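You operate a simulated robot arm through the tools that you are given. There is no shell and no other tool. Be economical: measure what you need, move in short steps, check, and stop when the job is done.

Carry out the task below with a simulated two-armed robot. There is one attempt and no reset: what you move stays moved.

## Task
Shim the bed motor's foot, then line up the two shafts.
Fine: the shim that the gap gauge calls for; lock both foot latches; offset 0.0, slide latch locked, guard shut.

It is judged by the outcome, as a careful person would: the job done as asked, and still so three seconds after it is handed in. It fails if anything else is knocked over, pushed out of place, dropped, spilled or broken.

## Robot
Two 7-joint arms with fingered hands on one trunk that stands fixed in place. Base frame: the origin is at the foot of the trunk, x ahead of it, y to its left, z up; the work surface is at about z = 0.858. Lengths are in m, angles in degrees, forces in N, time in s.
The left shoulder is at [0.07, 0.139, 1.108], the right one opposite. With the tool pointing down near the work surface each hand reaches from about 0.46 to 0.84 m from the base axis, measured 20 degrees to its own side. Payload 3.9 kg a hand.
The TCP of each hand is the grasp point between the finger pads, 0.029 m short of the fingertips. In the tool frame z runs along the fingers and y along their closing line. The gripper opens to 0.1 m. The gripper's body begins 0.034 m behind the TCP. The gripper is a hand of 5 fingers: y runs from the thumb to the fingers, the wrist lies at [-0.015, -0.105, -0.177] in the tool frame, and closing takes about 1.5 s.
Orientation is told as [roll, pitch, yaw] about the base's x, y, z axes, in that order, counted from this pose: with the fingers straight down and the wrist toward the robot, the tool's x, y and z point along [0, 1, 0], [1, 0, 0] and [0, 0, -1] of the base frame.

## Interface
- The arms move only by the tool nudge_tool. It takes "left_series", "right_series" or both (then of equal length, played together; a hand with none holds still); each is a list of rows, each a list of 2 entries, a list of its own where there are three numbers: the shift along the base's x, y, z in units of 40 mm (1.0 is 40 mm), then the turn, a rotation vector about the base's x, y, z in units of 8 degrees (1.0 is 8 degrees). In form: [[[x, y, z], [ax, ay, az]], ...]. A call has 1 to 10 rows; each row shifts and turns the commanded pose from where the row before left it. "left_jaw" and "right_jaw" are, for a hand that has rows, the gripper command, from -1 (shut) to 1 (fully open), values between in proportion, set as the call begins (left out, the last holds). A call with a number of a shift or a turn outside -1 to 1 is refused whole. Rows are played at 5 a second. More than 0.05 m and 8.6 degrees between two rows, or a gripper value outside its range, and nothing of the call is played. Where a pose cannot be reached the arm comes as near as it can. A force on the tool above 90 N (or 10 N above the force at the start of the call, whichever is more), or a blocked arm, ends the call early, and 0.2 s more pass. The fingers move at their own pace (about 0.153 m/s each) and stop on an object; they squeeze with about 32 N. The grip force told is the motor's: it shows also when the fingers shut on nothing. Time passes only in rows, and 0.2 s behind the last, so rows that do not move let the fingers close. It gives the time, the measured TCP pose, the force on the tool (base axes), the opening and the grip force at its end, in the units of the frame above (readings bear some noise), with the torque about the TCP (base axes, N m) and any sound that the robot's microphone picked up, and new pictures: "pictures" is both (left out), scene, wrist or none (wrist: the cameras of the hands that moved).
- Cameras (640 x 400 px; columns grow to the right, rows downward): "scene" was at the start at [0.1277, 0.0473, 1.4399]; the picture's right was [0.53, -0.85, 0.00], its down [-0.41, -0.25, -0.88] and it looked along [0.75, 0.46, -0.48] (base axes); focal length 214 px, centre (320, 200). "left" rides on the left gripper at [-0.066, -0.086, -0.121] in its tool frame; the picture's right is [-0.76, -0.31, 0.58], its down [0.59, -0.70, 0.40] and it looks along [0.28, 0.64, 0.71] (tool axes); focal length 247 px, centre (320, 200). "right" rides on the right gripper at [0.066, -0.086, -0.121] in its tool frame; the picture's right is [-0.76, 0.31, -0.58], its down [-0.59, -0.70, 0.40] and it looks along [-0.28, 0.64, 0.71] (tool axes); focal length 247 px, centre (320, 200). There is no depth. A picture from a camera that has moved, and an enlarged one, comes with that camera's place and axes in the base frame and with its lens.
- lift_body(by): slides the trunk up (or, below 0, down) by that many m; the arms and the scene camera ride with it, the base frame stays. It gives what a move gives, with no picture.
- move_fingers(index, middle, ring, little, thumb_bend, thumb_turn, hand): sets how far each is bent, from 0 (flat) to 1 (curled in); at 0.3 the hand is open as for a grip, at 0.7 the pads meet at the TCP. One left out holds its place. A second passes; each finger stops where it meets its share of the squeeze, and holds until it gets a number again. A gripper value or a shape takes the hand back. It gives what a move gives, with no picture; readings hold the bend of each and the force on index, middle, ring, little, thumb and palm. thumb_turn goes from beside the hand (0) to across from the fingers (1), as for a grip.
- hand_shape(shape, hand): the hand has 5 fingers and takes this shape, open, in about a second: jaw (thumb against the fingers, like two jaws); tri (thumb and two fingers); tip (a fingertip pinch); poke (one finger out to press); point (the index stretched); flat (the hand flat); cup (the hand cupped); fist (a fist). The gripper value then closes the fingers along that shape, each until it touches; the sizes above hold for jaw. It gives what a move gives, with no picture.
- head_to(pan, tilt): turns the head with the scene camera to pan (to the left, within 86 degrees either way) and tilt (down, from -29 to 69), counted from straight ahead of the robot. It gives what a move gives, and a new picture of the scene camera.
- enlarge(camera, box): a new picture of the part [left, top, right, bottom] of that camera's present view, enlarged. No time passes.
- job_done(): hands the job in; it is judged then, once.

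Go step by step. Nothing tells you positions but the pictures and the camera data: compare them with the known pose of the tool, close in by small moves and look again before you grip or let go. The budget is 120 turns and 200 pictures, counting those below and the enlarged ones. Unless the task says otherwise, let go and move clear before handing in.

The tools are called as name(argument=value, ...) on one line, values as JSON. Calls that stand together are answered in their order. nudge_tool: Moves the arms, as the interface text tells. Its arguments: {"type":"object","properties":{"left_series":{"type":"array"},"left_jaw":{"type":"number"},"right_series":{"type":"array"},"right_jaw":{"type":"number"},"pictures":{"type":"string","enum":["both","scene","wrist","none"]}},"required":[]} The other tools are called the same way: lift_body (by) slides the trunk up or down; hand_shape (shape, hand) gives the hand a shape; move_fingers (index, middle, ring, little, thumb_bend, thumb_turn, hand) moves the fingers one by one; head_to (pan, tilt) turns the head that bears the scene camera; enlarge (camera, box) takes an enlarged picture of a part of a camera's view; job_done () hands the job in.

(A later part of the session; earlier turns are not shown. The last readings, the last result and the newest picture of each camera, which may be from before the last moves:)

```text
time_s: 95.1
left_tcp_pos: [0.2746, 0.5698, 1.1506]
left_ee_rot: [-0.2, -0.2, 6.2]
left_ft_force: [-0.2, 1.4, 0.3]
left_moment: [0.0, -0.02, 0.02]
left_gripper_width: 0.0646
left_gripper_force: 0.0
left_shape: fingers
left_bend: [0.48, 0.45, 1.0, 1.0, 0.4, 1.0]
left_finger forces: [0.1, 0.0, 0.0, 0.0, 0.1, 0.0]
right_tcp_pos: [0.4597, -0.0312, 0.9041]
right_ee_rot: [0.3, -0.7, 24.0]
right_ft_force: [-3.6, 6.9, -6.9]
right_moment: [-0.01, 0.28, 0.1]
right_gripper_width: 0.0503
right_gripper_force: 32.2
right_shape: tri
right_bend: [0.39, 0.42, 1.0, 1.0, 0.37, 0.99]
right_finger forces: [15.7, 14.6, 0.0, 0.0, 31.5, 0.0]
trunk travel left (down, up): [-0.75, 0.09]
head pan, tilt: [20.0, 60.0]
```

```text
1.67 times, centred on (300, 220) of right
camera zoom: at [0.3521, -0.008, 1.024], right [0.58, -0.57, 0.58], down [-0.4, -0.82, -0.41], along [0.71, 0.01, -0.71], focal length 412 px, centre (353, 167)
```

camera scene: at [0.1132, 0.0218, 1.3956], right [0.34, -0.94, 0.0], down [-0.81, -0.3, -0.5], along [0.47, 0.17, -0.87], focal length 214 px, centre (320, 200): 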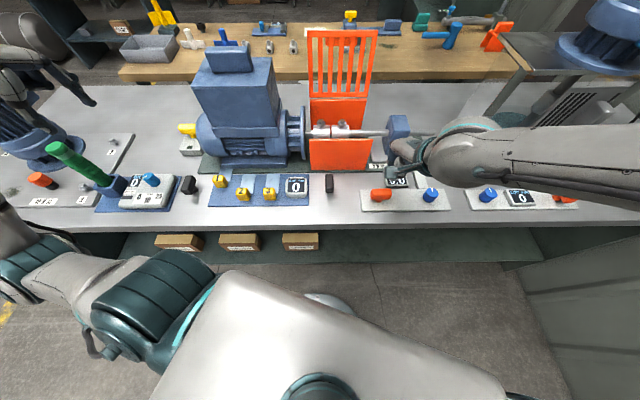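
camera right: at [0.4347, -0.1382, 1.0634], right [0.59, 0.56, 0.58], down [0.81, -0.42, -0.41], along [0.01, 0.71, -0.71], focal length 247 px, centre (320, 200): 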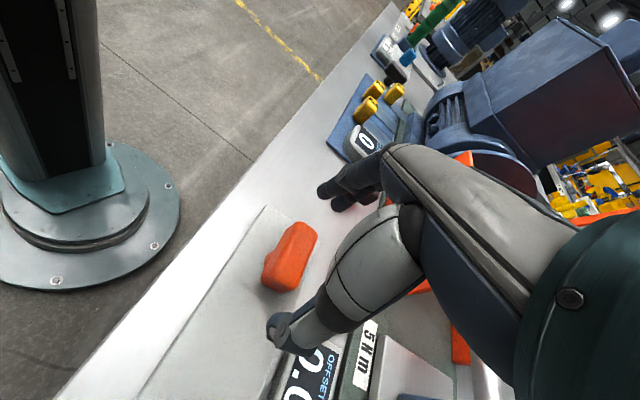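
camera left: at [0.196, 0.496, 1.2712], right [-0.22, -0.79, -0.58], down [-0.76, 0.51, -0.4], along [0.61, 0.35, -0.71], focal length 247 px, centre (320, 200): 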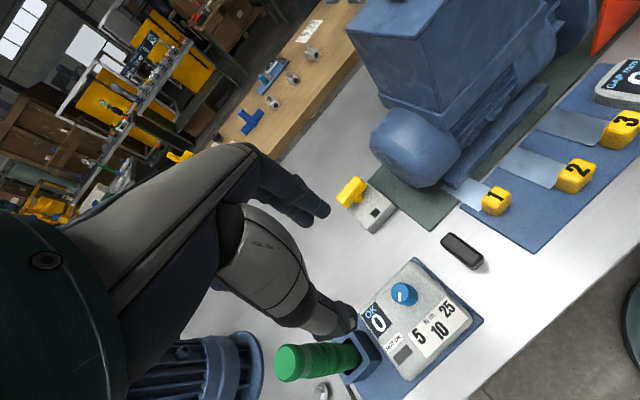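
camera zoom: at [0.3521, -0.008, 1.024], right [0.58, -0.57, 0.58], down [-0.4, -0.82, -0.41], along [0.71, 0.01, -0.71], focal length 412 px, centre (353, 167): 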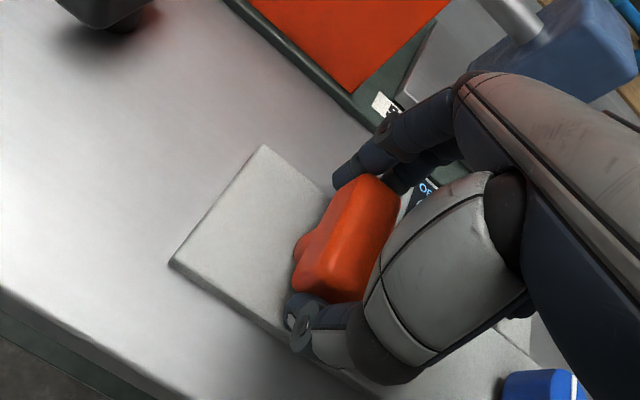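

nudge_tool(right_series=[[[0, 0, 0], [0, 0, -0.6]], [[0, 0, 0], [0, 0, -0.6]], [[0, 0, 0], [0, 0, 0]]], pictures="none")

enlarge(camera="right", box=[180, 100, 420, 340])

```text
time_s: 95.9
left_tcp_pos: [0.2734, 0.5699, 1.1504]
left_ee_rot: [-0.2, -0.2, 6.2]
left_ft_force: [0.1, 0.4, 0.2]
left_moment: [0.01, 0.02, 0.0]
left_gripper_width: 0.0645
left_gripper_force: 0.0
left_shape: fingers
left_bend: [0.48, 0.45, 1.0, 1.0, 0.4, 1.0]
left_finger forces: [0.1, 0.0, 0.1, 0.0, 0.0, 0.1]
right_tcp_pos: [0.4583, -0.0294, 0.9041]
right_ee_rot: [0.2, -0.7, 14.7]
right_ft_force: [-9.2, 15.1, -8.3]
right_moment: [0.23, 0.28, 0.51]
right_gripper_width: 0.0477
right_gripper_force: 32.1
right_shape: tri
right_bend: [0.41, 0.42, 1.0, 1.0, 0.4, 1.0]
right_finger forces: [13.8, 16.8, 0.0, 0.0, 33.6, 0.1]
trunk travel left (down, up): [-0.75, 0.09]
head pan, tilt: [20.0, 60.0]
```

```text
1.67 times, centred on (300, 220) of right
camera zoom: at [0.3569, 0.0107, 1.0241], right [0.48, -0.66, 0.58], down [-0.53, -0.74, -0.41], along [0.7, -0.11, -0.71], focal length 412 px, centre (353, 167)
```

zoom: 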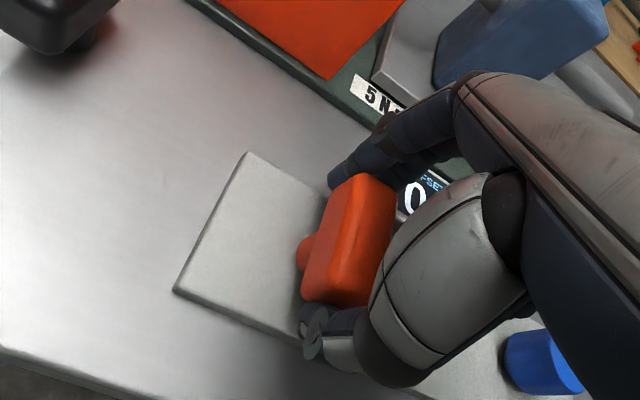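

Torque 0.5 N·m: the end stop. Releasing, lifting and checking.

nudge_tool(right_series=[[[0, 0, 0], [0, 0, 0]], [[0, 0, 0], [0, 0, 0]], [[0, 0, 0], [0, 0, 0]], [[0, 0, 0], [0, 0, 0]], [[0, 0, 0.8], [0, 0, 0]], [[0, 0, 0.9], [0, 0, 0]], [[0, 0, 0.9], [0, 0, 1]], [[0.3, -0.6, 0.5], [0, 0, 1]], [[0.3, -0.8, 0], [0, 0, 1]], [[0.3, -0.8, 0], [0, 0, 1]]], right_jaw=0.6, pictures="scene")

enlarge(camera="scene", box=[270, 20, 480, 220])

```text
time_s: 98.1
left_tcp_pos: [0.2746, 0.5655, 1.1523]
left_ee_rot: [0.1, -0.2, 6.2]
left_ft_force: [-0.1, -0.4, -0.4]
left_moment: [0.01, 0.01, 0.02]
left_gripper_width: 0.0646
left_gripper_force: 0.0
left_shape: fingers
left_bend: [0.48, 0.45, 1.0, 1.0, 0.4, 1.0]
left_finger forces: [0.0, 0.1, 0.0, 0.1, 0.1, 0.0]
right_tcp_pos: [0.4963, -0.123, 1.0271]
right_ee_rot: [0.5, -1.0, 46.6]
right_ft_force: [0.0, 0.4, -0.4]
right_moment: [0.03, 0.02, -0.01]
right_gripper_width: 0.0798
right_gripper_force: 0.1
right_shape: tri
right_bend: [0.37, 0.33, 0.99, 0.99, 0.3, 0.99]
right_finger forces: [0.0, 0.0, 0.0, 0.0, 0.1, 0.1]
right hand out of reach, approached as far as the arm can: row 6
trunk travel left (down, up): [-0.75, 0.09]
head pan, tilt: [20.0, 60.0]
camera scene: at [0.1136, 0.0192, 1.3956], right [0.34, -0.94, 0.0], down [-0.81, -0.29, -0.5], along [0.47, 0.17, -0.87], focal length 214 px, centre (320, 200)
```

scene: 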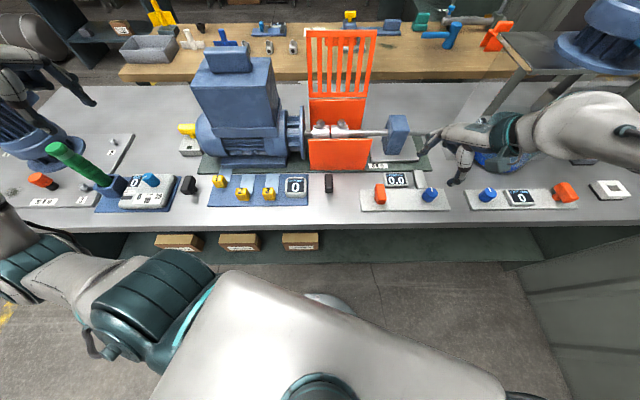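

```text
2.00 times, centred on (375, 120) of scene
camera zoom: at [0.1136, 0.0192, 1.3956], right [0.34, -0.94, 0.0], down [-0.81, -0.29, -0.5], along [0.47, 0.17, -0.87], focal length 429 px, centre (210, 360)
```

zoom: 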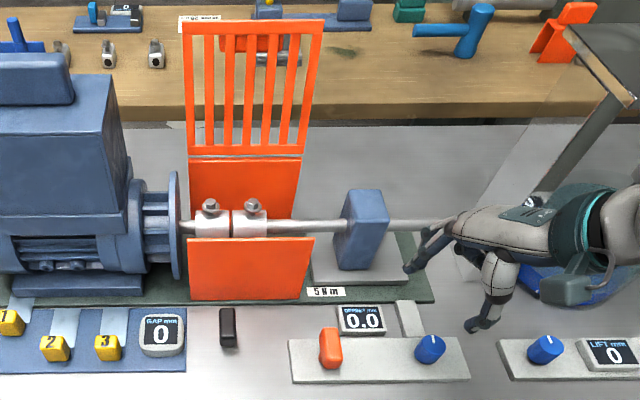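

Slide latch is across and the offset reads 0.0. Now the guard: its slotted lid stands up on the back wall (hinge near f≈0.70 m, z≈0.99; top ≈1.16). I'll raise the trunk for reach, then bring the closed right hand over and behind the lid.

hand_shape(shape="jaw", hand="right")

lift_body(by=0.09)

nudge_tool(right_series=[[[0, 0, 1], [0, 0, -1]], [[0, 0, 1], [0, 0, -1]], [[0, 0, 1], [0, 0, -1]], [[0.5, 0, 0.9], [0, 0, 0]], [[0.9, 0.1, 0], [0, 0, 0]], [[0.9, 0.2, 0], [0, 0, 0]], [[0.9, 0.3, 0], [0, 0, 0]], [[0.9, 0.6, 0], [0, 0, 0]], [[0.8, 0.9, 0], [0, 0, 0]], [[0.6, 0.9, 0], [0, 0, 0]]], right_jaw=-1)

```text
time_s: 99.0
left_tcp_pos: [0.2745, 0.5684, 1.1517]
left_ee_rot: [-0.1, -0.2, 6.3]
left_ft_force: [-0.3, -0.3, 0.3]
left_moment: [0.01, -0.02, -0.05]
left_gripper_width: 0.0642
left_gripper_force: 0.0
left_shape: fingers
left_bend: [0.48, 0.45, 1.0, 1.0, 0.4, 1.0]
left_finger forces: [0.0, 0.0, 0.1, 0.0, 0.0, 0.0]
right_tcp_pos: [0.496, -0.1204, 1.0273]
right_ee_rot: [0.3, -0.9, 46.6]
right_ft_force: [0.8, -0.3, -0.2]
right_moment: [-0.04, -0.04, -0.03]
right_gripper_width: 0.0999
right_gripper_force: 0.0
right_shape: jaw
right_bend: [0.3, 0.3, 0.3, 0.3, 0.3, 0.98]
right_finger forces: [0.0, 0.0, 0.0, 0.0, 0.1, 0.1]
trunk travel left (down, up): [-0.75, 0.09]
head pan, tilt: [20.0, 60.0]
```

```text
time_s: 100.2
left_tcp_pos: [0.2745, 0.5683, 1.2421]
left_ee_rot: [0.0, -0.1, 6.2]
left_ft_force: [-0.3, -0.3, -0.6]
left_moment: [0.0, 0.01, -0.01]
left_gripper_width: 0.0646
left_gripper_force: 0.0
left_shape: fingers
left_bend: [0.48, 0.45, 1.0, 1.0, 0.4, 1.0]
left_finger forces: [0.0, 0.0, 0.0, 0.1, 0.0, 0.1]
right_tcp_pos: [0.4959, -0.1206, 1.1183]
right_ee_rot: [0.3, -0.8, 46.6]
right_ft_force: [0.1, -1.0, -0.5]
right_moment: [-0.01, -0.01, -0.01]
right_gripper_width: 0.0999
right_gripper_force: 0.0
right_shape: jaw
right_bend: [0.3, 0.3, 0.3, 0.3, 0.3, 0.98]
right_finger forces: [0.1, 0.0, 0.0, 0.0, 0.1, 0.1]
trunk travel left (down, up): [-0.84, 0.0]
head pan, tilt: [20.0, 60.0]
```

```text
time_s: 102.4
left_tcp_pos: [0.2756, 0.5699, 1.2398]
left_ee_rot: [-0.3, 0.0, 6.3]
left_ft_force: [-0.2, 0.1, 0.2]
left_moment: [-0.01, 0.02, 0.0]
left_gripper_width: 0.0646
left_gripper_force: 0.2
left_shape: fingers
left_bend: [0.48, 0.45, 1.0, 1.0, 0.4, 1.0]
left_finger forces: [0.1, 0.0, 0.0, 0.1, 0.1, 0.0]
right_tcp_pos: [0.7162, 0.0042, 1.2698]
right_ee_rot: [0.2, -0.4, 22.7]
right_ft_force: [0.3, 0.2, 0.7]
right_moment: [-0.02, 0.04, -0.03]
right_gripper_width: 0.0
right_gripper_force: 32.4
right_shape: jaw
right_bend: [0.7, 0.7, 0.7, 0.7, 0.7, 1.0]
right_finger forces: [0.0, 0.0, 0.0, 0.1, 0.0, 0.1]
trunk travel left (down, up): [-0.84, 0.0]
head pan, tilt: [20.0, 60.0]
camera scene: at [0.1156, 0.0247, 1.4853], right [0.34, -0.94, 0.0], down [-0.81, -0.3, -0.5], along [0.47, 0.17, -0.87], focal length 214 px, centre (320, 200)
camera right: at [0.6102, 0.029, 1.3895], right [0.57, -0.58, 0.58], down [-0.42, -0.81, -0.41], along [0.71, -0.01, -0.71], focal length 247 px, centre (320, 200)
```

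scene: 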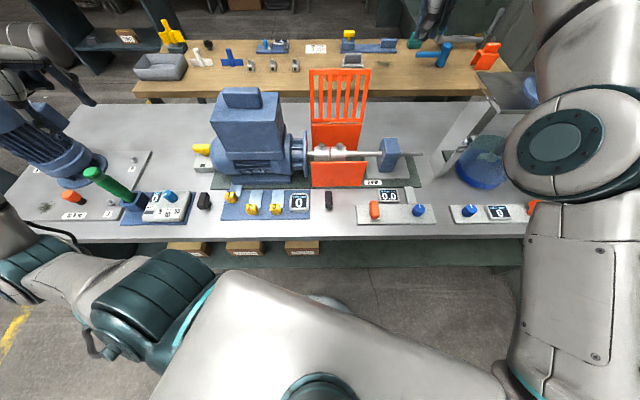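
right: 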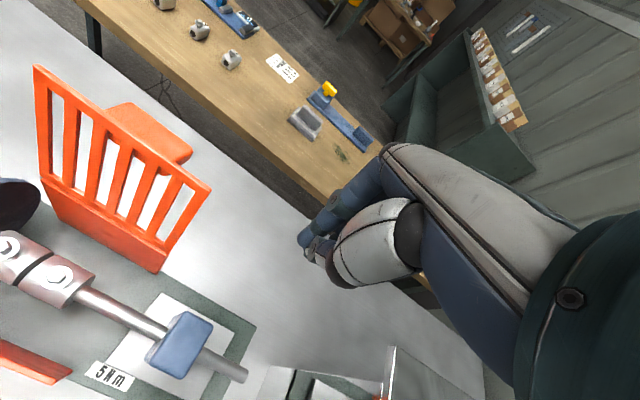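

The lid has a grab tab on its back. I'll use a narrow fingertip pinch beside the tab, behind the lid's right end, and pull it toward the robot.

hand_shape(shape="tip", hand="right")

nudge_tool(right_series=[[[0.45, 0.6, 0], [0, 0, 0]], [[0.45, 0.8, 0], [0, 0, 0]], [[0.1, 0.9, 0], [0, 0, 0]], [[0, 0.85, 0], [0, 0, 0]], [[0, 0, -0.7], [0, 0, 0]], [[0, 0, -0.7], [0, 0, 0]], [[0, 0, -0.5], [0, 0, 0]], [[0, 0, 0], [0, 0, 0]]], right_jaw=-1)

enlarge(camera="scene", box=[260, 30, 460, 220])

```text
time_s: 103.3
left_tcp_pos: [0.2727, 0.5677, 1.242]
left_ee_rot: [0.0, -0.3, 6.3]
left_ft_force: [-0.2, -0.1, -0.4]
left_moment: [0.02, 0.01, 0.0]
left_gripper_width: 0.0647
left_gripper_force: 0.1
left_shape: fingers
left_bend: [0.48, 0.45, 1.0, 1.0, 0.4, 1.0]
left_finger forces: [0.0, 0.0, 0.1, 0.0, 0.0, 0.1]
right_tcp_pos: [0.714, -0.0005, 1.272]
right_ee_rot: [0.4, -0.8, 22.6]
right_ft_force: [0.1, -0.4, 0.5]
right_moment: [-0.01, 0.01, -0.02]
right_gripper_width: 0.1
right_gripper_force: 0.1
right_shape: tip
right_bend: [0.3, 0.98, 0.99, 0.99, 0.3, 0.98]
right_finger forces: [0.1, 0.0, 0.1, 0.0, 0.0, 0.1]
trunk travel left (down, up): [-0.84, 0.0]
head pan, tilt: [20.0, 60.0]
```

```text
time_s: 105.1
left_tcp_pos: [0.2735, 0.5672, 1.2417]
left_ee_rot: [0.0, -0.2, 6.2]
left_ft_force: [0.8, -1.3, 1.2]
left_moment: [0.05, 0.02, 0.03]
left_gripper_width: 0.0642
left_gripper_force: 0.0
left_shape: fingers
left_bend: [0.48, 0.45, 1.0, 1.0, 0.4, 1.0]
left_finger forces: [0.0, 0.0, 0.1, 0.1, 0.1, 0.0]
right_tcp_pos: [0.7138, 0.0998, 1.1807]
right_ee_rot: [0.3, -0.6, 22.7]
right_ft_force: [0.6, 1.0, 0.6]
right_moment: [-0.02, -0.03, 0.01]
right_gripper_width: 0.0
right_gripper_force: 31.9
right_shape: tip
right_bend: [0.7, 1.0, 1.0, 1.0, 0.7, 1.0]
right_finger forces: [0.0, 0.1, 0.1, 0.0, 0.0, 0.0]
right hand out of reach, approached as far as the arm can: row 1, 2, 3, 4, 5, 6, 7
trunk travel left (down, up): [-0.84, 0.0]
head pan, tilt: [20.0, 60.0]
camera scene: at [0.1132, 0.0216, 1.4856], right [0.34, -0.94, 0.0], down [-0.81, -0.3, -0.5], along [0.47, 0.17, -0.87], focal length 214 px, centre (320, 200)
camera right: at [0.6073, 0.1253, 1.3], right [0.57, -0.59, 0.58], down [-0.42, -0.81, -0.41], along [0.71, -0.01, -0.71], focal length 247 px, centre (320, 200)
```

scene: 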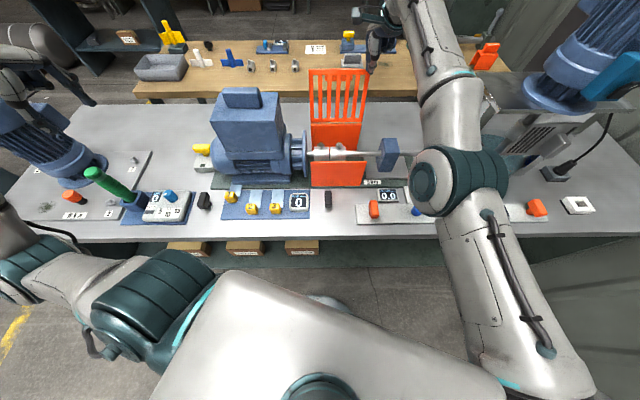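
right: 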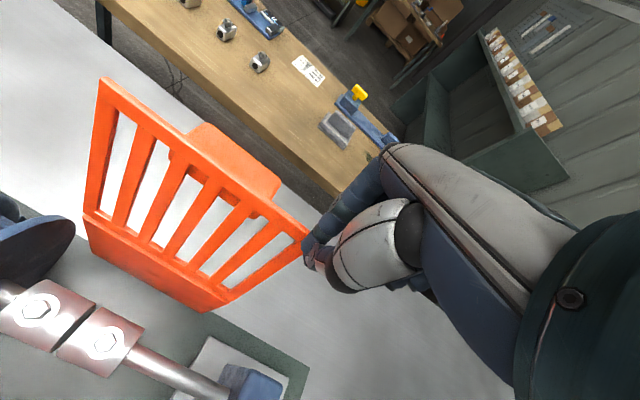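

```text
2.11 times, centred on (360, 125) of scene
camera zoom: at [0.1132, 0.0216, 1.4856], right [0.34, -0.94, 0.0], down [-0.81, -0.3, -0.5], along [0.47, 0.17, -0.87], focal length 452 px, centre (236, 358)
```

zoom: 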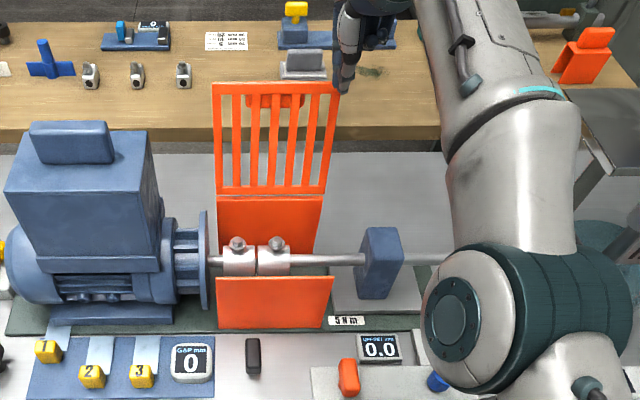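

The right arm can't quite reach, but the left shoulder is much nearer to the lid. I'll retract the right arm and bring the left hand (closed jaw) high over the motor to behind the lid's tab.

hand_shape(shape="jaw", hand="left")

nudge_tool(right_series=[[[0, -0.2, 0.9], [0, 0, 0]], [[-0.3, -0.9, 0.8], [0, 0, 0]], [[-0.6, -0.9, 0.3], [0, 0, 0]], [[-0.7, -0.9, 0], [0, 0, 0]], [[-0.7, -0.9, 0], [0, 0, 0]], [[-0.7, -0.9, 0], [0, 0, 0]], [[-0.5, -0.8, 0], [0, 0, 0]], [[0, -0.5, 0], [0, 0, 0]], [[0, 0, 0], [0, 0, 0]], [[0, 0, 0], [0, 0, 0]]], left_series=[[[0, 0, 0.9], [0, 0, 1]], [[0, 0, 0.9], [0, 0, 1]], [[0.5, 0, 0.1], [0, 0, 0]], [[0.8, 0, 0], [0, 0, 0]], [[0.8, -0.1, 0], [0, 0, 0]], [[0.9, -0.4, 0], [0, 0, 0]], [[0.9, -0.4, 0], [0, 0, 0]], [[0.9, -0.4, 0], [0, 0, 0]], [[0.9, -0.4, 0], [0, 0, 0]], [[0.9, -0.4, 0], [0, 0, 0]]], left_jaw=-1, pictures="scene")

```text
time_s: 106.0
left_tcp_pos: [0.2737, 0.5673, 1.2418]
left_ee_rot: [-0.1, -0.2, 6.2]
left_ft_force: [0.2, 0.4, 0.8]
left_moment: [-0.03, -0.03, -0.03]
left_gripper_width: 0.0999
left_gripper_force: 0.0
left_shape: jaw
left_bend: [0.3, 0.3, 0.3, 0.3, 0.3, 0.98]
left_finger forces: [0.1, 0.0, 0.1, 0.0, 0.0, 0.1]
right_tcp_pos: [0.7138, 0.1004, 1.1803]
right_ee_rot: [0.4, -0.7, 22.7]
right_ft_force: [0.0, -0.5, 0.2]
right_moment: [-0.02, 0.0, -0.01]
right_gripper_width: 0.0
right_gripper_force: 32.0
right_shape: tip
right_bend: [0.73, 1.0, 1.0, 1.0, 0.71, 1.0]
right_finger forces: [0.0, 0.1, 0.0, 0.0, 0.1, 0.0]
trunk travel left (down, up): [-0.84, 0.0]
head pan, tilt: [20.0, 60.0]
```

```text
time_s: 108.2
left_tcp_pos: [0.5404, 0.4809, 1.3175]
left_ee_rot: [0.0, -0.1, 22.2]
left_ft_force: [0.6, -0.3, 0.3]
left_moment: [0.03, 0.04, 0.0]
left_gripper_width: 0.0001
left_gripper_force: 32.2
left_shape: jaw
left_bend: [0.7, 0.7, 0.7, 0.7, 0.7, 1.0]
left_finger forces: [0.0, 0.0, 0.1, 0.0, 0.0, 0.1]
right_tcp_pos: [0.7092, -0.1131, 1.3279]
right_ee_rot: [0.5, -0.6, 22.8]
right_ft_force: [0.3, 0.5, 0.6]
right_moment: [0.0, 0.06, 0.01]
right_gripper_width: 0.0
right_gripper_force: 31.9
right_shape: tip
right_bend: [0.73, 1.0, 1.0, 1.0, 0.71, 1.0]
right_finger forces: [0.0, 0.1, 0.0, 0.0, 0.1, 0.0]
right hand out of reach, approached as far as the arm can: row 1, 2, 3, 4, 5, 6, 7
trunk travel left (down, up): [-0.84, 0.0]
head pan, tilt: [20.0, 60.0]
camera scene: at [0.1148, 0.0205, 1.4854], right [0.34, -0.94, 0.0], down [-0.81, -0.3, -0.5], along [0.47, 0.17, -0.87], focal length 214 px, centre (320, 200)
```

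scene: 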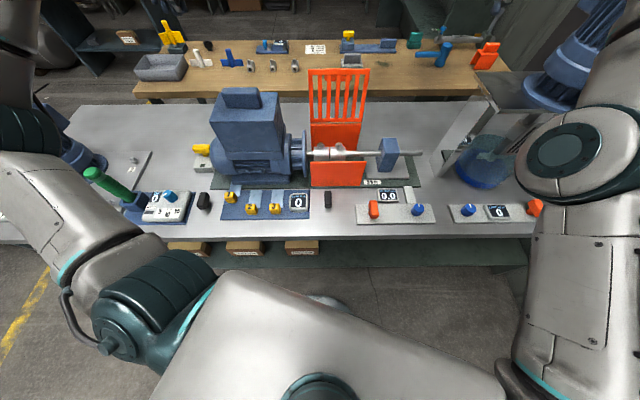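

nudge_tool(left_series=[[[0.9, 0, 0], [0, 0, 0]], [[0.9, 0, 0], [0, 0, 0]], [[0.9, -0.3, 0], [0, 0, 0]], [[0.9, -0.7, 0], [0, 0, 0]], [[0.9, -0.9, 0], [0, 0, 0]], [[0.7, -0.9, 0], [0, 0, 0]], [[0.3, -0.9, 0], [0, 0, 0]], [[0.2, -0.9, 0], [0, 0, 0]], [[0, -0.9, 0], [0, 0, 0]], [[0, -0.9, 0], [0, 0, 0]]], right_series=[[[-0.8, -0.2, 0], [0, 0, 0]], [[-0.8, -0.2, 0], [0, 0, 0]], [[-0.8, -0.2, 0], [0, 0, 0]], [[-0.8, -0.2, 0], [0, 0, 0]], [[-0.8, -0.2, 0], [0, 0, 0]], [[0, 0, 0], [0, 0, 0]], [[0, 0, 0], [0, 0, 0]], [[0, 0, 0], [0, 0, 0]], [[0, 0, 0], [0, 0, 0]], [[0, 0, 0], [0, 0, 0]]], pictures="both")

```text
refused: row 5 steps farther than a row can; nothing moved
```

nudge_tool(left_series=[[[0.9, 0, 0], [0, 0, 0]], [[0.9, 0, 0], [0, 0, 0]], [[0.9, -0.3, 0], [0, 0, 0]], [[0.9, -0.7, 0], [0, 0, 0]], [[0.8, -0.9, 0], [0, 0, 0]], [[0.7, -0.9, 0], [0, 0, 0]], [[0.4, -0.9, 0], [0, 0, 0]], [[0.2, -1, 0], [0, 0, 0]], [[0, -1, 0], [0, 0, 0]], [[0, -1, 0], [0, 0, 0]]], right_series=[[[-0.8, -0.2, 0], [0, 0, 0]], [[-0.8, -0.2, 0], [0, 0, 0]], [[-0.8, -0.2, 0], [0, 0, 0]], [[-0.8, -0.2, 0], [0, 0, 0]], [[-0.8, -0.2, 0], [0, 0, 0]], [[0, 0, 0], [0, 0, 0]], [[0, 0, 0], [0, 0, 0]], [[0, 0, 0], [0, 0, 0]], [[0, 0, 0], [0, 0, 0]], [[0, 0, 0], [0, 0, 0]]], pictures="both")

```text
time_s: 110.4
left_tcp_pos: [0.737, 0.2093, 1.2923]
left_ee_rot: [0.6, 0.0, 21.7]
left_ft_force: [0.0, -0.3, -0.7]
left_moment: [-0.03, 0.0, -0.02]
left_gripper_width: 0.0
left_gripper_force: 31.8
left_shape: jaw
left_bend: [0.7, 0.7, 0.7, 0.7, 0.7, 1.0]
left_finger forces: [0.0, 0.1, 0.1, 0.1, 0.0, 0.0]
left hand out of reach, approached as far as the arm can: row 5, 6, 7, 10
right_tcp_pos: [0.6613, -0.1495, 1.4027]
right_ee_rot: [0.5, -0.6, 22.5]
right_ft_force: [-0.3, -0.4, -0.2]
right_moment: [0.01, 0.0, 0.0]
right_gripper_width: 0.0
right_gripper_force: 31.9
right_shape: tip
right_bend: [0.73, 1.0, 1.0, 1.0, 0.71, 1.0]
right_finger forces: [0.0, 0.0, 0.0, 0.0, 0.0, 0.0]
right hand out of reach, approached as far as the arm can: row 1, 2, 3, 4, 5
trunk travel left (down, up): [-0.84, 0.0]
head pan, tilt: [20.0, 60.0]
camera scene: at [0.1138, 0.0206, 1.4855], right [0.34, -0.94, 0.0], down [-0.81, -0.3, -0.5], along [0.47, 0.17, -0.87], focal length 214 px, centre (320, 200)
camera right: at [0.5544, -0.1245, 1.5228], right [0.57, -0.59, 0.57], down [-0.42, -0.81, -0.41], along [0.71, -0.01, -0.71], focal length 247 px, centre (320, 200)
camera left: at [0.6826, 0.117, 1.4122], right [-0.01, -0.81, -0.58], down [-0.87, 0.29, -0.39], along [0.49, 0.51, -0.71], focal length 247 px, centre (320, 200)
```

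scene: 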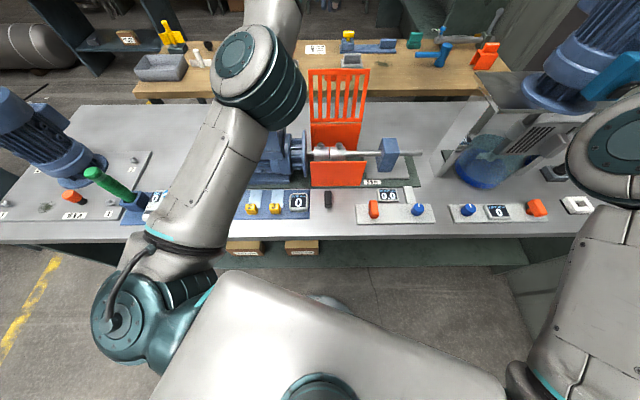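
right: 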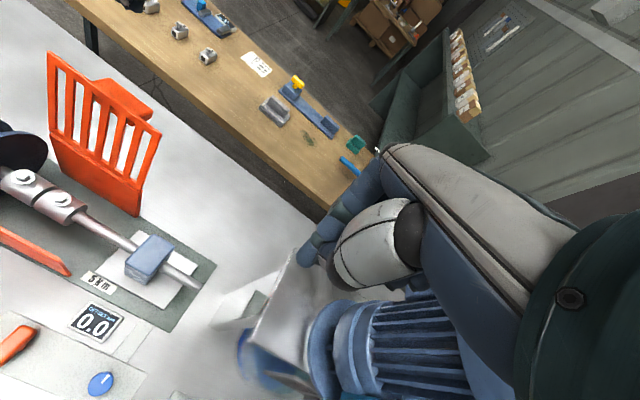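
left: 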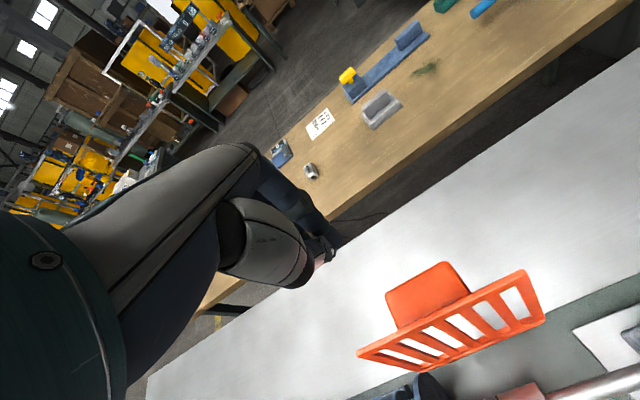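

The lid leans back about 10° with a lip at its top edge (f≈0.715–0.753). I'll lower a little so the arm gets its full forward reach, then check the position behind the lip.

nudge_tool(left_series=[[[0.2, 0.1, -0.7], [0, 0, 0]], [[0.2, 0.1, -0.7], [0, 0, 0]], [[0, 0, 0], [0, 0, 0]]], pictures="wrist")

```text
time_s: 111.2
left_tcp_pos: [0.7535, 0.2359, 1.2533]
left_ee_rot: [0.2, 0.4, 21.6]
left_ft_force: [0.2, 0.5, -0.1]
left_moment: [-0.03, 0.04, 0.01]
left_gripper_width: 0.0002
left_gripper_force: 31.8
left_shape: jaw
left_bend: [0.7, 0.7, 0.7, 0.7, 0.7, 1.0]
left_finger forces: [0.0, 0.0, 0.0, 0.0, 0.1, 0.0]
left hand out of reach, approached as far as the arm can: row 1, 2
right_tcp_pos: [0.659, -0.1483, 1.4034]
right_ee_rot: [0.4, -0.9, 22.7]
right_ft_force: [-0.4, 0.2, 0.1]
right_moment: [0.06, -0.01, 0.0]
right_gripper_width: 0.0
right_gripper_force: 32.1
right_shape: tip
right_bend: [0.73, 1.0, 1.0, 1.0, 0.71, 1.0]
right_finger forces: [0.0, 0.0, 0.0, 0.0, 0.0, 0.0]
trunk travel left (down, up): [-0.84, 0.0]
head pan, tilt: [20.0, 60.0]
camera left: at [0.6982, 0.1449, 1.3739], right [-0.01, -0.82, -0.58], down [-0.87, 0.29, -0.39], along [0.49, 0.5, -0.72], focal length 247 px, centre (320, 200)
```

left: 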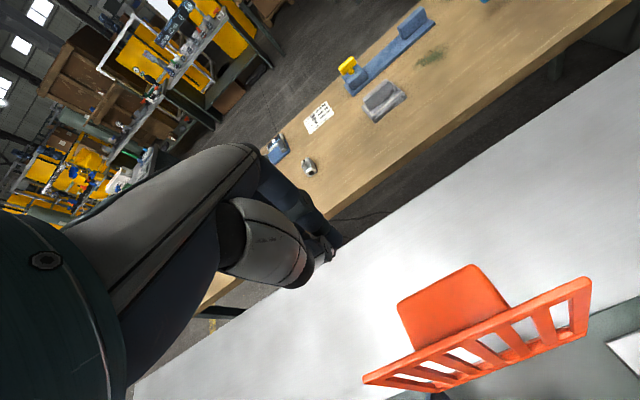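

nudge_tool(left_series=[[[0.1, -0.3, -0.7], [0, 0, 0]], [[0.1, -0.3, -0.7], [0, 0, 0]], [[0.1, -0.2, -0.4], [0, 0, 0]], [[0, 0, 0], [0, 0, 0]]], pictures="wrist")

enlarge(camera="scene", box=[250, 0, 450, 200])

```text
time_s: 112.2
left_tcp_pos: [0.7639, 0.2551, 1.2231]
left_ee_rot: [0.2, 0.5, 21.3]
left_ft_force: [0.2, 0.4, -0.7]
left_moment: [0.0, -0.01, 0.03]
left_gripper_width: 0.0
left_gripper_force: 31.8
left_shape: jaw
left_bend: [0.7, 0.7, 0.7, 0.7, 0.7, 1.0]
left_finger forces: [0.1, 0.1, 0.1, 0.0, 0.0, 0.0]
left hand out of reach, approached as far as the arm can: row 1, 2, 3
right_tcp_pos: [0.6604, -0.1479, 1.4041]
right_ee_rot: [0.4, -0.6, 22.7]
right_ft_force: [0.7, -0.3, 0.4]
right_moment: [0.02, 0.0, 0.03]
right_gripper_width: 0.0001
right_gripper_force: 31.8
right_shape: tip
right_bend: [0.73, 1.0, 1.0, 1.0, 0.71, 1.0]
right_finger forces: [0.0, 0.0, 0.1, 0.0, 0.0, 0.0]
trunk travel left (down, up): [-0.84, 0.0]
head pan, tilt: [20.0, 60.0]
camera left: at [0.7089, 0.165, 1.3444], right [-0.02, -0.82, -0.58], down [-0.87, 0.29, -0.39], along [0.49, 0.5, -0.72], focal length 247 px, centre (320, 200)
```

left: 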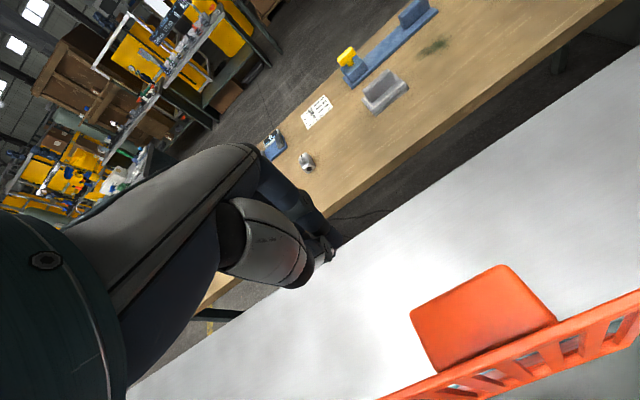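

```text
2.00 times, centred on (350, 100) of scene
camera zoom: at [0.1133, 0.0221, 1.4855], right [0.34, -0.94, 0.0], down [-0.81, -0.3, -0.5], along [0.47, 0.17, -0.87], focal length 429 px, centre (260, 400)
```

zoom: 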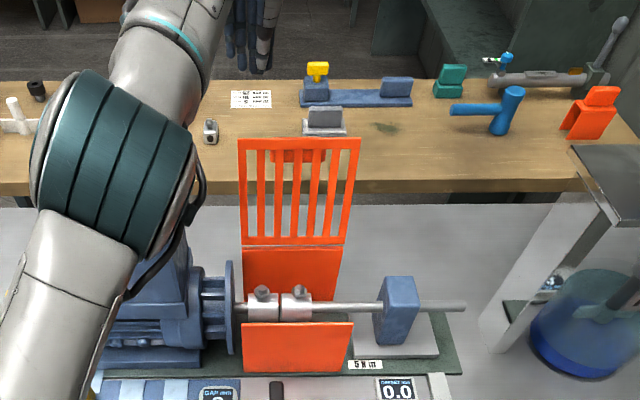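

Reaching behind is at the limit of the arm. Better: straddle the lid's top edge near its left end with thumb in front and index behind, which needs less reach. Backing the left hand up and opening a tip pinch.

hand_shape(shape="tip", hand="left")

nudge_tool(left_series=[[[-0.4, 0, 0.3], [0, 0, 0]], [[-0.6, 0, 0.3], [0, 0, 0]], [[-0.8, 0, 0.3], [0, 0, 0]], [[-0.8, 0, 0.2], [0, 0, 0]], [[0, 0, 0], [0, 0, 0]]], left_jaw=0.2, pictures="both")

```text
time_s: 113.1
left_tcp_pos: [0.7635, 0.2557, 1.2229]
left_ee_rot: [0.2, 0.6, 21.2]
left_ft_force: [0.3, -0.2, 0.0]
left_moment: [0.0, 0.01, 0.03]
left_gripper_width: 0.0996
left_gripper_force: 0.1
left_shape: tip
left_bend: [0.3, 0.98, 0.99, 0.99, 0.3, 0.98]
left_finger forces: [0.0, 0.0, 0.1, 0.0, 0.1, 0.0]
right_tcp_pos: [0.6611, -0.1489, 1.4031]
right_ee_rot: [0.4, -0.7, 22.6]
right_ft_force: [0.2, -0.2, -0.1]
right_moment: [-0.01, 0.02, 0.01]
right_gripper_width: 0.0001
right_gripper_force: 31.9
right_shape: tip
right_bend: [0.73, 1.0, 1.0, 1.0, 0.71, 1.0]
right_finger forces: [0.1, 0.1, 0.0, 0.1, 0.0, 0.0]
trunk travel left (down, up): [-0.84, 0.0]
head pan, tilt: [20.0, 60.0]
```

```text
time_s: 114.3
left_tcp_pos: [0.7317, 0.2524, 1.2852]
left_ee_rot: [-0.2, 0.2, 22.2]
left_ft_force: [0.1, 0.2, -0.7]
left_moment: [-0.02, 0.04, -0.02]
left_gripper_width: 0.0601
left_gripper_force: 0.1
left_shape: tip
left_bend: [0.45, 0.98, 0.99, 0.99, 0.3, 1.0]
left_finger forces: [0.0, 0.1, 0.0, 0.1, 0.1, 0.1]
left hand out of reach, approached as far as the arm can: row 1, 2, 3, 4
right_tcp_pos: [0.6601, -0.1495, 1.4039]
right_ee_rot: [0.4, -0.7, 22.7]
right_ft_force: [-0.3, 0.4, -0.3]
right_moment: [0.01, -0.02, -0.02]
right_gripper_width: 0.0
right_gripper_force: 31.9
right_shape: tip
right_bend: [0.73, 1.0, 1.0, 1.0, 0.71, 1.0]
right_finger forces: [0.0, 0.0, 0.0, 0.1, 0.0, 0.1]
trunk travel left (down, up): [-0.84, 0.0]
head pan, tilt: [20.0, 60.0]
camera scene: at [0.1126, 0.0212, 1.4856], right [0.34, -0.94, 0.0], down [-0.81, -0.3, -0.5], along [0.47, 0.17, -0.87], focal length 214 px, centre (320, 200)
camera left: at [0.6773, 0.1618, 1.4057], right [0.0, -0.82, -0.57], down [-0.87, 0.28, -0.4], along [0.49, 0.5, -0.72], focal length 247 px, centre (320, 200)
```

scene: 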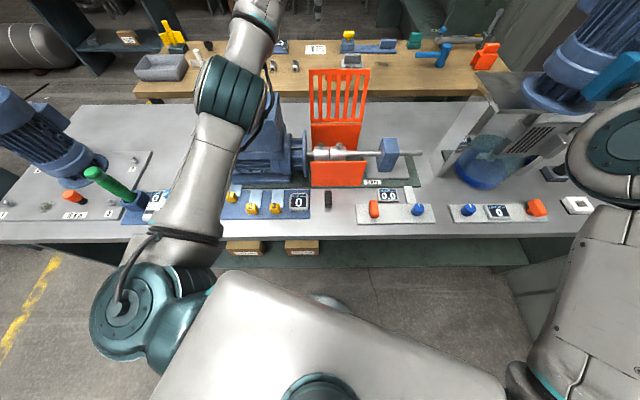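
left: 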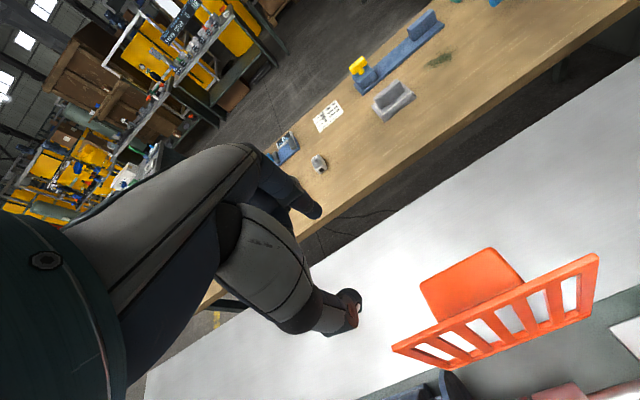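

nudge_tool(left_series=[[[-0.3, 0.5, 0], [0, 0, -0.5]], [[-0.3, 0.5, 0], [0, 0, -0.5]], [[-0.3, 0.3, 0], [0, 0, -0.5]], [[0, 0, 0], [0, 0, -0.5]], [[0, 0, 0], [0, 0, 0]]], right_series=[[[0, -0.5, 0], [0, 0, 0]], [[0, -0.5, 0], [0, 0, 0]], [[0, -0.5, 0], [0, 0, 0]], [[0, 0, 0], [0, 0, 0]], [[0, 0, 0], [0, 0, 0]]], pictures="none")

```text
time_s: 115.5
left_tcp_pos: [0.6779, 0.3019, 1.2809]
left_ee_rot: [-0.1, -0.2, 6.1]
left_ft_force: [-0.1, 0.2, -0.9]
left_moment: [0.04, 0.02, 0.03]
left_gripper_width: 0.0602
left_gripper_force: 0.1
left_shape: tip
left_bend: [0.45, 0.98, 0.99, 0.99, 0.3, 1.0]
left_finger forces: [0.0, 0.0, 0.1, 0.1, 0.1, 0.0]
right_tcp_pos: [0.6588, -0.2104, 1.4029]
right_ee_rot: [0.4, -0.8, 22.6]
right_ft_force: [0.2, -1.0, -0.2]
right_moment: [0.04, 0.0, -0.02]
right_gripper_width: 0.0
right_gripper_force: 32.4
right_shape: tip
right_bend: [0.73, 1.0, 1.0, 1.0, 0.71, 1.0]
right_finger forces: [0.1, 0.0, 0.0, 0.1, 0.0, 0.0]
trunk travel left (down, up): [-0.84, 0.0]
head pan, tilt: [20.0, 60.0]
```

nudge_tool(left_series=[[[-0.1, -0.4, -0.3], [0, 0, 0]], [[0, -0.5, -0.3], [0, 0, 0]], [[0, -0.5, -0.2], [0, 0, 0]], [[0, -0.4, 0], [0, 0, 0]], [[0, 0, 0], [0, 0, 0]]], right_series=[[[0, -0.3, -0.6], [0, 0, 0]], [[-0.3, 0, -0.6], [0, 0, 0]], [[-0.5, 0, -0.3], [0, 0, 0]], [[-0.6, 0, 0], [0, 0, 0]], [[-0.6, 0, 0], [0, 0, 0]]], pictures="wrist")

```text
time_s: 116.7
left_tcp_pos: [0.674, 0.2286, 1.2517]
left_ee_rot: [-0.1, -0.3, 6.2]
left_ft_force: [0.9, 0.4, 1.5]
left_moment: [0.01, -0.04, 0.0]
left_gripper_width: 0.0602
left_gripper_force: 0.1
left_shape: tip
left_bend: [0.45, 0.98, 0.99, 0.99, 0.3, 1.0]
left_finger forces: [0.1, 0.0, 0.0, 0.1, 0.0, 0.1]
right_tcp_pos: [0.5773, -0.2194, 1.3459]
right_ee_rot: [0.3, -1.0, 22.6]
right_ft_force: [-1.6, -0.1, 0.0]
right_moment: [0.02, -0.04, 0.01]
right_gripper_width: 0.0
right_gripper_force: 31.7
right_shape: tip
right_bend: [0.73, 1.0, 1.0, 1.0, 0.71, 1.0]
right_finger forces: [0.0, 0.0, 0.0, 0.0, 0.0, 0.1]
trunk travel left (down, up): [-0.84, 0.0]
head pan, tilt: [20.0, 60.0]
camera right: at [0.4704, -0.1946, 1.4645], right [0.57, -0.59, 0.58], down [-0.42, -0.81, -0.41], along [0.71, -0.01, -0.7], focal length 247 px, centre (320, 200)
camera left: at [0.595, 0.1561, 1.3708], right [-0.22, -0.79, -0.58], down [-0.76, 0.51, -0.4], along [0.61, 0.35, -0.71], focal length 247 px, centre (320, 200)
```

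right: 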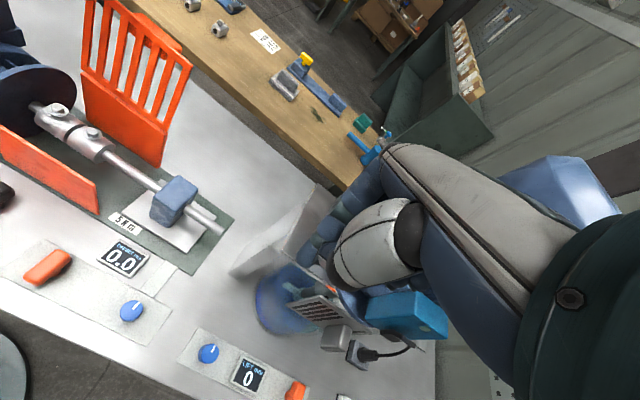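
left: 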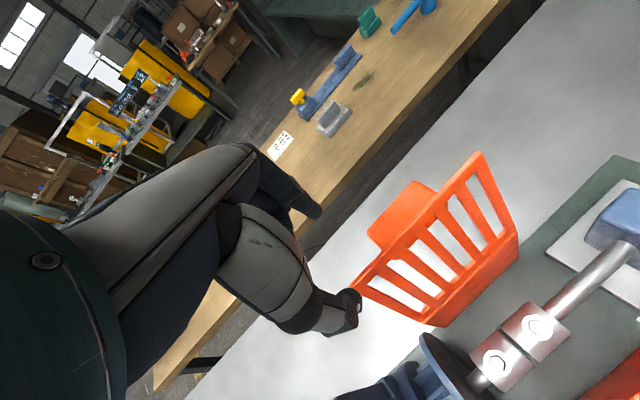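

The left hand now straddles the lid's top edge near its left end from above. Descending so thumb is in front and index behind.

nudge_tool(left_series=[[[0.05, -0.1, -0.7], [0, 0, 0.5]], [[0, 0, -0.7], [0, 0, 0.5]], [[0, 0, -0.6], [0, 0, 0]], [[0, 0, 0], [0, 0, 0]]], pictures="wrist")

enlarge(camera="left", box=[220, 140, 460, 380])

enlarge(camera="right", box=[0, 0, 240, 200])

```text
time_s: 117.7
left_tcp_pos: [0.674, 0.2266, 1.1705]
left_ee_rot: [-0.1, -0.3, 14.3]
left_ft_force: [-0.2, -0.7, -0.2]
left_moment: [0.01, 0.0, -0.01]
left_gripper_width: 0.06
left_gripper_force: 0.1
left_shape: tip
left_bend: [0.45, 0.98, 0.99, 0.99, 0.3, 1.0]
left_finger forces: [0.0, 0.1, 0.0, 0.0, 0.0, 0.1]
right_tcp_pos: [0.5778, -0.2205, 1.3451]
right_ee_rot: [0.2, -0.8, 22.6]
right_ft_force: [0.3, -0.3, 0.7]
right_moment: [-0.02, 0.0, -0.01]
right_gripper_width: 0.0001
right_gripper_force: 32.6
right_shape: tip
right_bend: [0.73, 1.0, 1.0, 1.0, 0.71, 1.0]
right_finger forces: [0.0, 0.1, 0.0, 0.0, 0.1, 0.1]
trunk travel left (down, up): [-0.84, 0.0]
head pan, tilt: [20.0, 60.0]
camera left: at [0.6071, 0.1432, 1.2915], right [-0.11, -0.81, -0.58], down [-0.82, 0.4, -0.4], along [0.56, 0.43, -0.71], focal length 247 px, centre (320, 200)
```

left: 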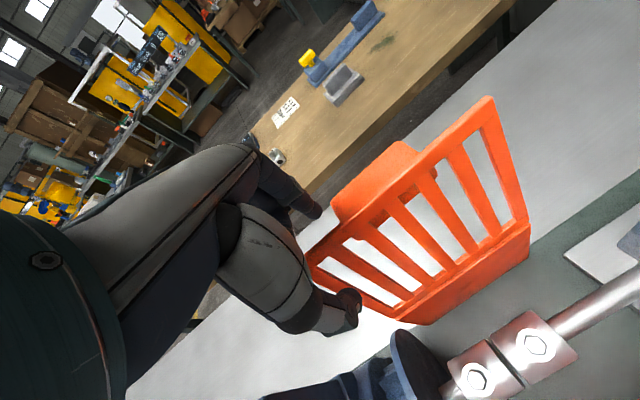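

```text
1.67 times, centred on (340, 260) of left
camera zoom: at [0.6071, 0.1432, 1.2915], right [-0.11, -0.81, -0.58], down [-0.82, 0.4, -0.4], along [0.56, 0.43, -0.71], focal length 412 px, centre (287, 100)
```

zoom: 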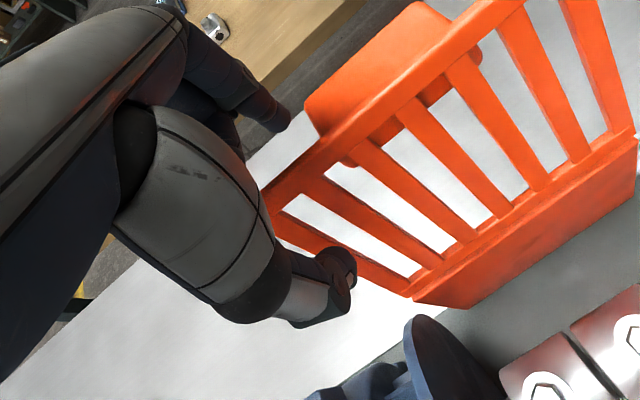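

```text
2.00 times, centred on (120, 100) of right
camera zoom: at [0.4717, -0.1948, 1.4643], right [0.57, -0.59, 0.58], down [-0.42, -0.81, -0.41], along [0.71, -0.01, -0.71], focal length 494 px, centre (720, 400)
```

zoom: 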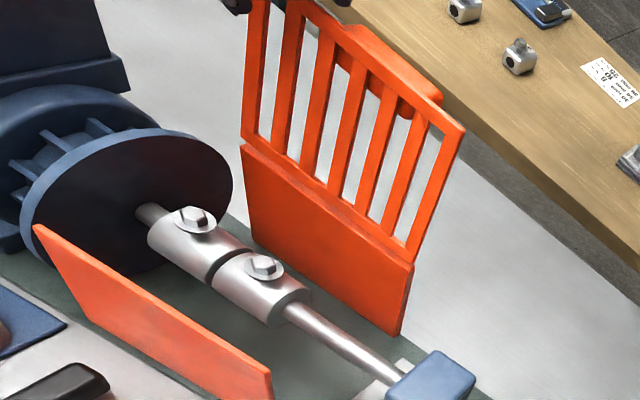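

The lid's top edge is between index and thumb. Pulling toward the robot.

nudge_tool(left_series=[[[-0.46, -0.19, 0], [0, 0, 0]], [[-0.46, -0.19, 0], [0, 0, 0]], [[-0.46, -0.19, 0], [0, 0, 0]], [[-0.46, -0.19, -0.05], [0, 0, 0]]], left_jaw=-0.1, pictures="wrist")

enlarge(camera="right", box=[0, 0, 240, 200])

```text
time_s: 118.7
left_tcp_pos: [0.6022, 0.196, 1.167]
left_ee_rot: [-0.1, -0.1, 14.1]
left_ft_force: [1.2, 0.4, 0.0]
left_moment: [0.0, -0.05, 0.01]
left_gripper_width: 0.0469
left_gripper_force: 0.0
left_shape: tip
left_bend: [0.45, 0.98, 0.99, 0.99, 0.39, 1.0]
left_finger forces: [0.7, 0.1, 0.1, 0.0, 0.1, 0.0]
right_tcp_pos: [0.5779, -0.2206, 1.3443]
right_ee_rot: [0.3, -0.8, 22.6]
right_ft_force: [-0.7, 0.1, 0.2]
right_moment: [0.0, -0.01, 0.02]
right_gripper_width: 0.0
right_gripper_force: 32.2
right_shape: tip
right_bend: [0.73, 1.0, 1.0, 1.0, 0.71, 1.0]
right_finger forces: [0.0, 0.0, 0.0, 0.1, 0.0, 0.0]
trunk travel left (down, up): [-0.84, 0.0]
head pan, tilt: [20.0, 60.0]
camera left: at [0.5342, 0.1128, 1.2873], right [-0.11, -0.81, -0.58], down [-0.82, 0.4, -0.4], along [0.55, 0.43, -0.71], focal length 247 px, centre (320, 200)
```

left: 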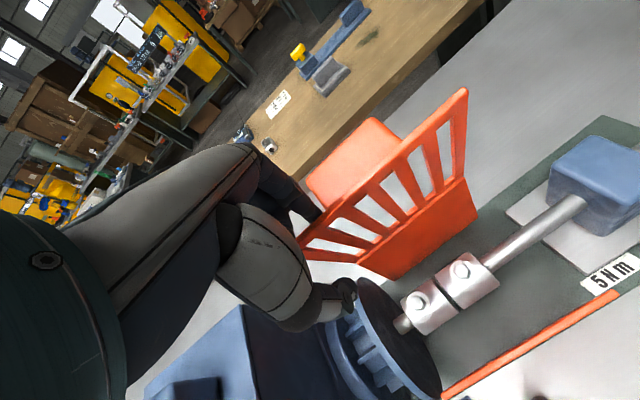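

```text
2.00 times, centred on (120, 100) of right
camera zoom: at [0.4715, -0.1946, 1.4644], right [0.57, -0.59, 0.58], down [-0.42, -0.81, -0.41], along [0.71, -0.01, -0.71], focal length 494 px, centre (720, 400)
```

zoom: 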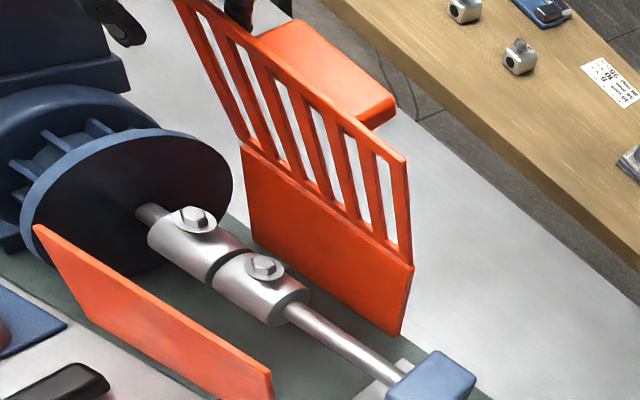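

The lid follows with little force. Continuing along its arc.

nudge_tool(left_series=[[[-0.46, -0.19, -0.15], [0, 0, 0]], [[-0.46, -0.19, -0.25], [0, 0, 0]], [[-0.46, -0.19, -0.35], [0, 0, 0]], [[-0.46, -0.19, -0.45], [0, 0, 0]], [[-0.4, -0.16, -0.5], [0, 0, 0]]], pictures="wrist")

enlarge(camera="right", box=[0, 0, 240, 200])

```text
time_s: 119.9
left_tcp_pos: [0.5117, 0.1604, 1.0996]
left_ee_rot: [0.1, -0.2, 14.3]
left_ft_force: [-3.5, 3.5, 1.7]
left_moment: [0.05, 0.0, 0.16]
left_gripper_width: 0.0435
left_gripper_force: 0.0
left_shape: tip
left_bend: [0.47, 0.98, 0.99, 0.99, 0.39, 1.0]
left_finger forces: [7.5, 0.0, 0.1, 0.0, 0.0, 0.0]
right_tcp_pos: [0.5782, -0.2188, 1.3449]
right_ee_rot: [0.2, -0.8, 22.8]
right_ft_force: [0.7, -0.6, 0.9]
right_moment: [0.0, 0.03, 0.0]
right_gripper_width: 0.0001
right_gripper_force: 31.8
right_shape: tip
right_bend: [0.73, 1.0, 1.0, 1.0, 0.71, 1.0]
right_finger forces: [0.0, 0.1, 0.0, 0.1, 0.1, 0.0]
trunk travel left (down, up): [-0.84, 0.0]
head pan, tilt: [20.0, 60.0]
camera left: at [0.4452, 0.0765, 1.2202], right [-0.11, -0.81, -0.58], down [-0.83, 0.4, -0.4], along [0.55, 0.43, -0.71], focal length 247 px, centre (320, 200)
```

left: 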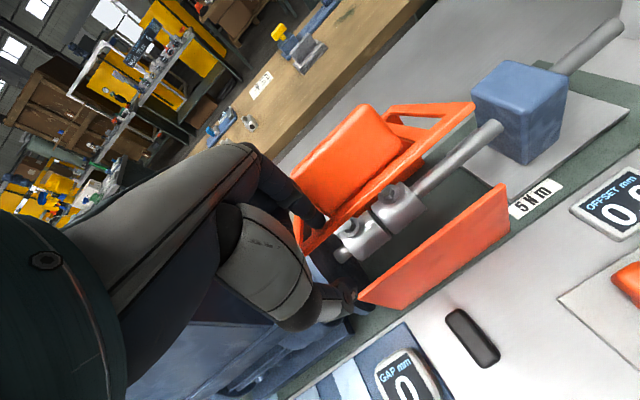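

```text
2.00 times, centred on (120, 100) of right
camera zoom: at [0.4711, -0.1937, 1.4647], right [0.57, -0.59, 0.58], down [-0.42, -0.81, -0.41], along [0.71, -0.01, -0.71], focal length 494 px, centre (720, 400)
```

zoom: 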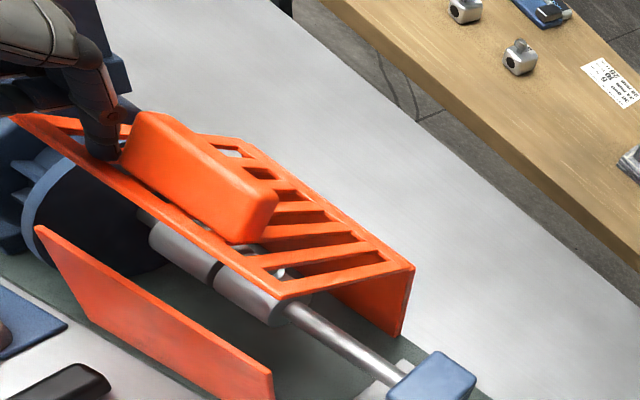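

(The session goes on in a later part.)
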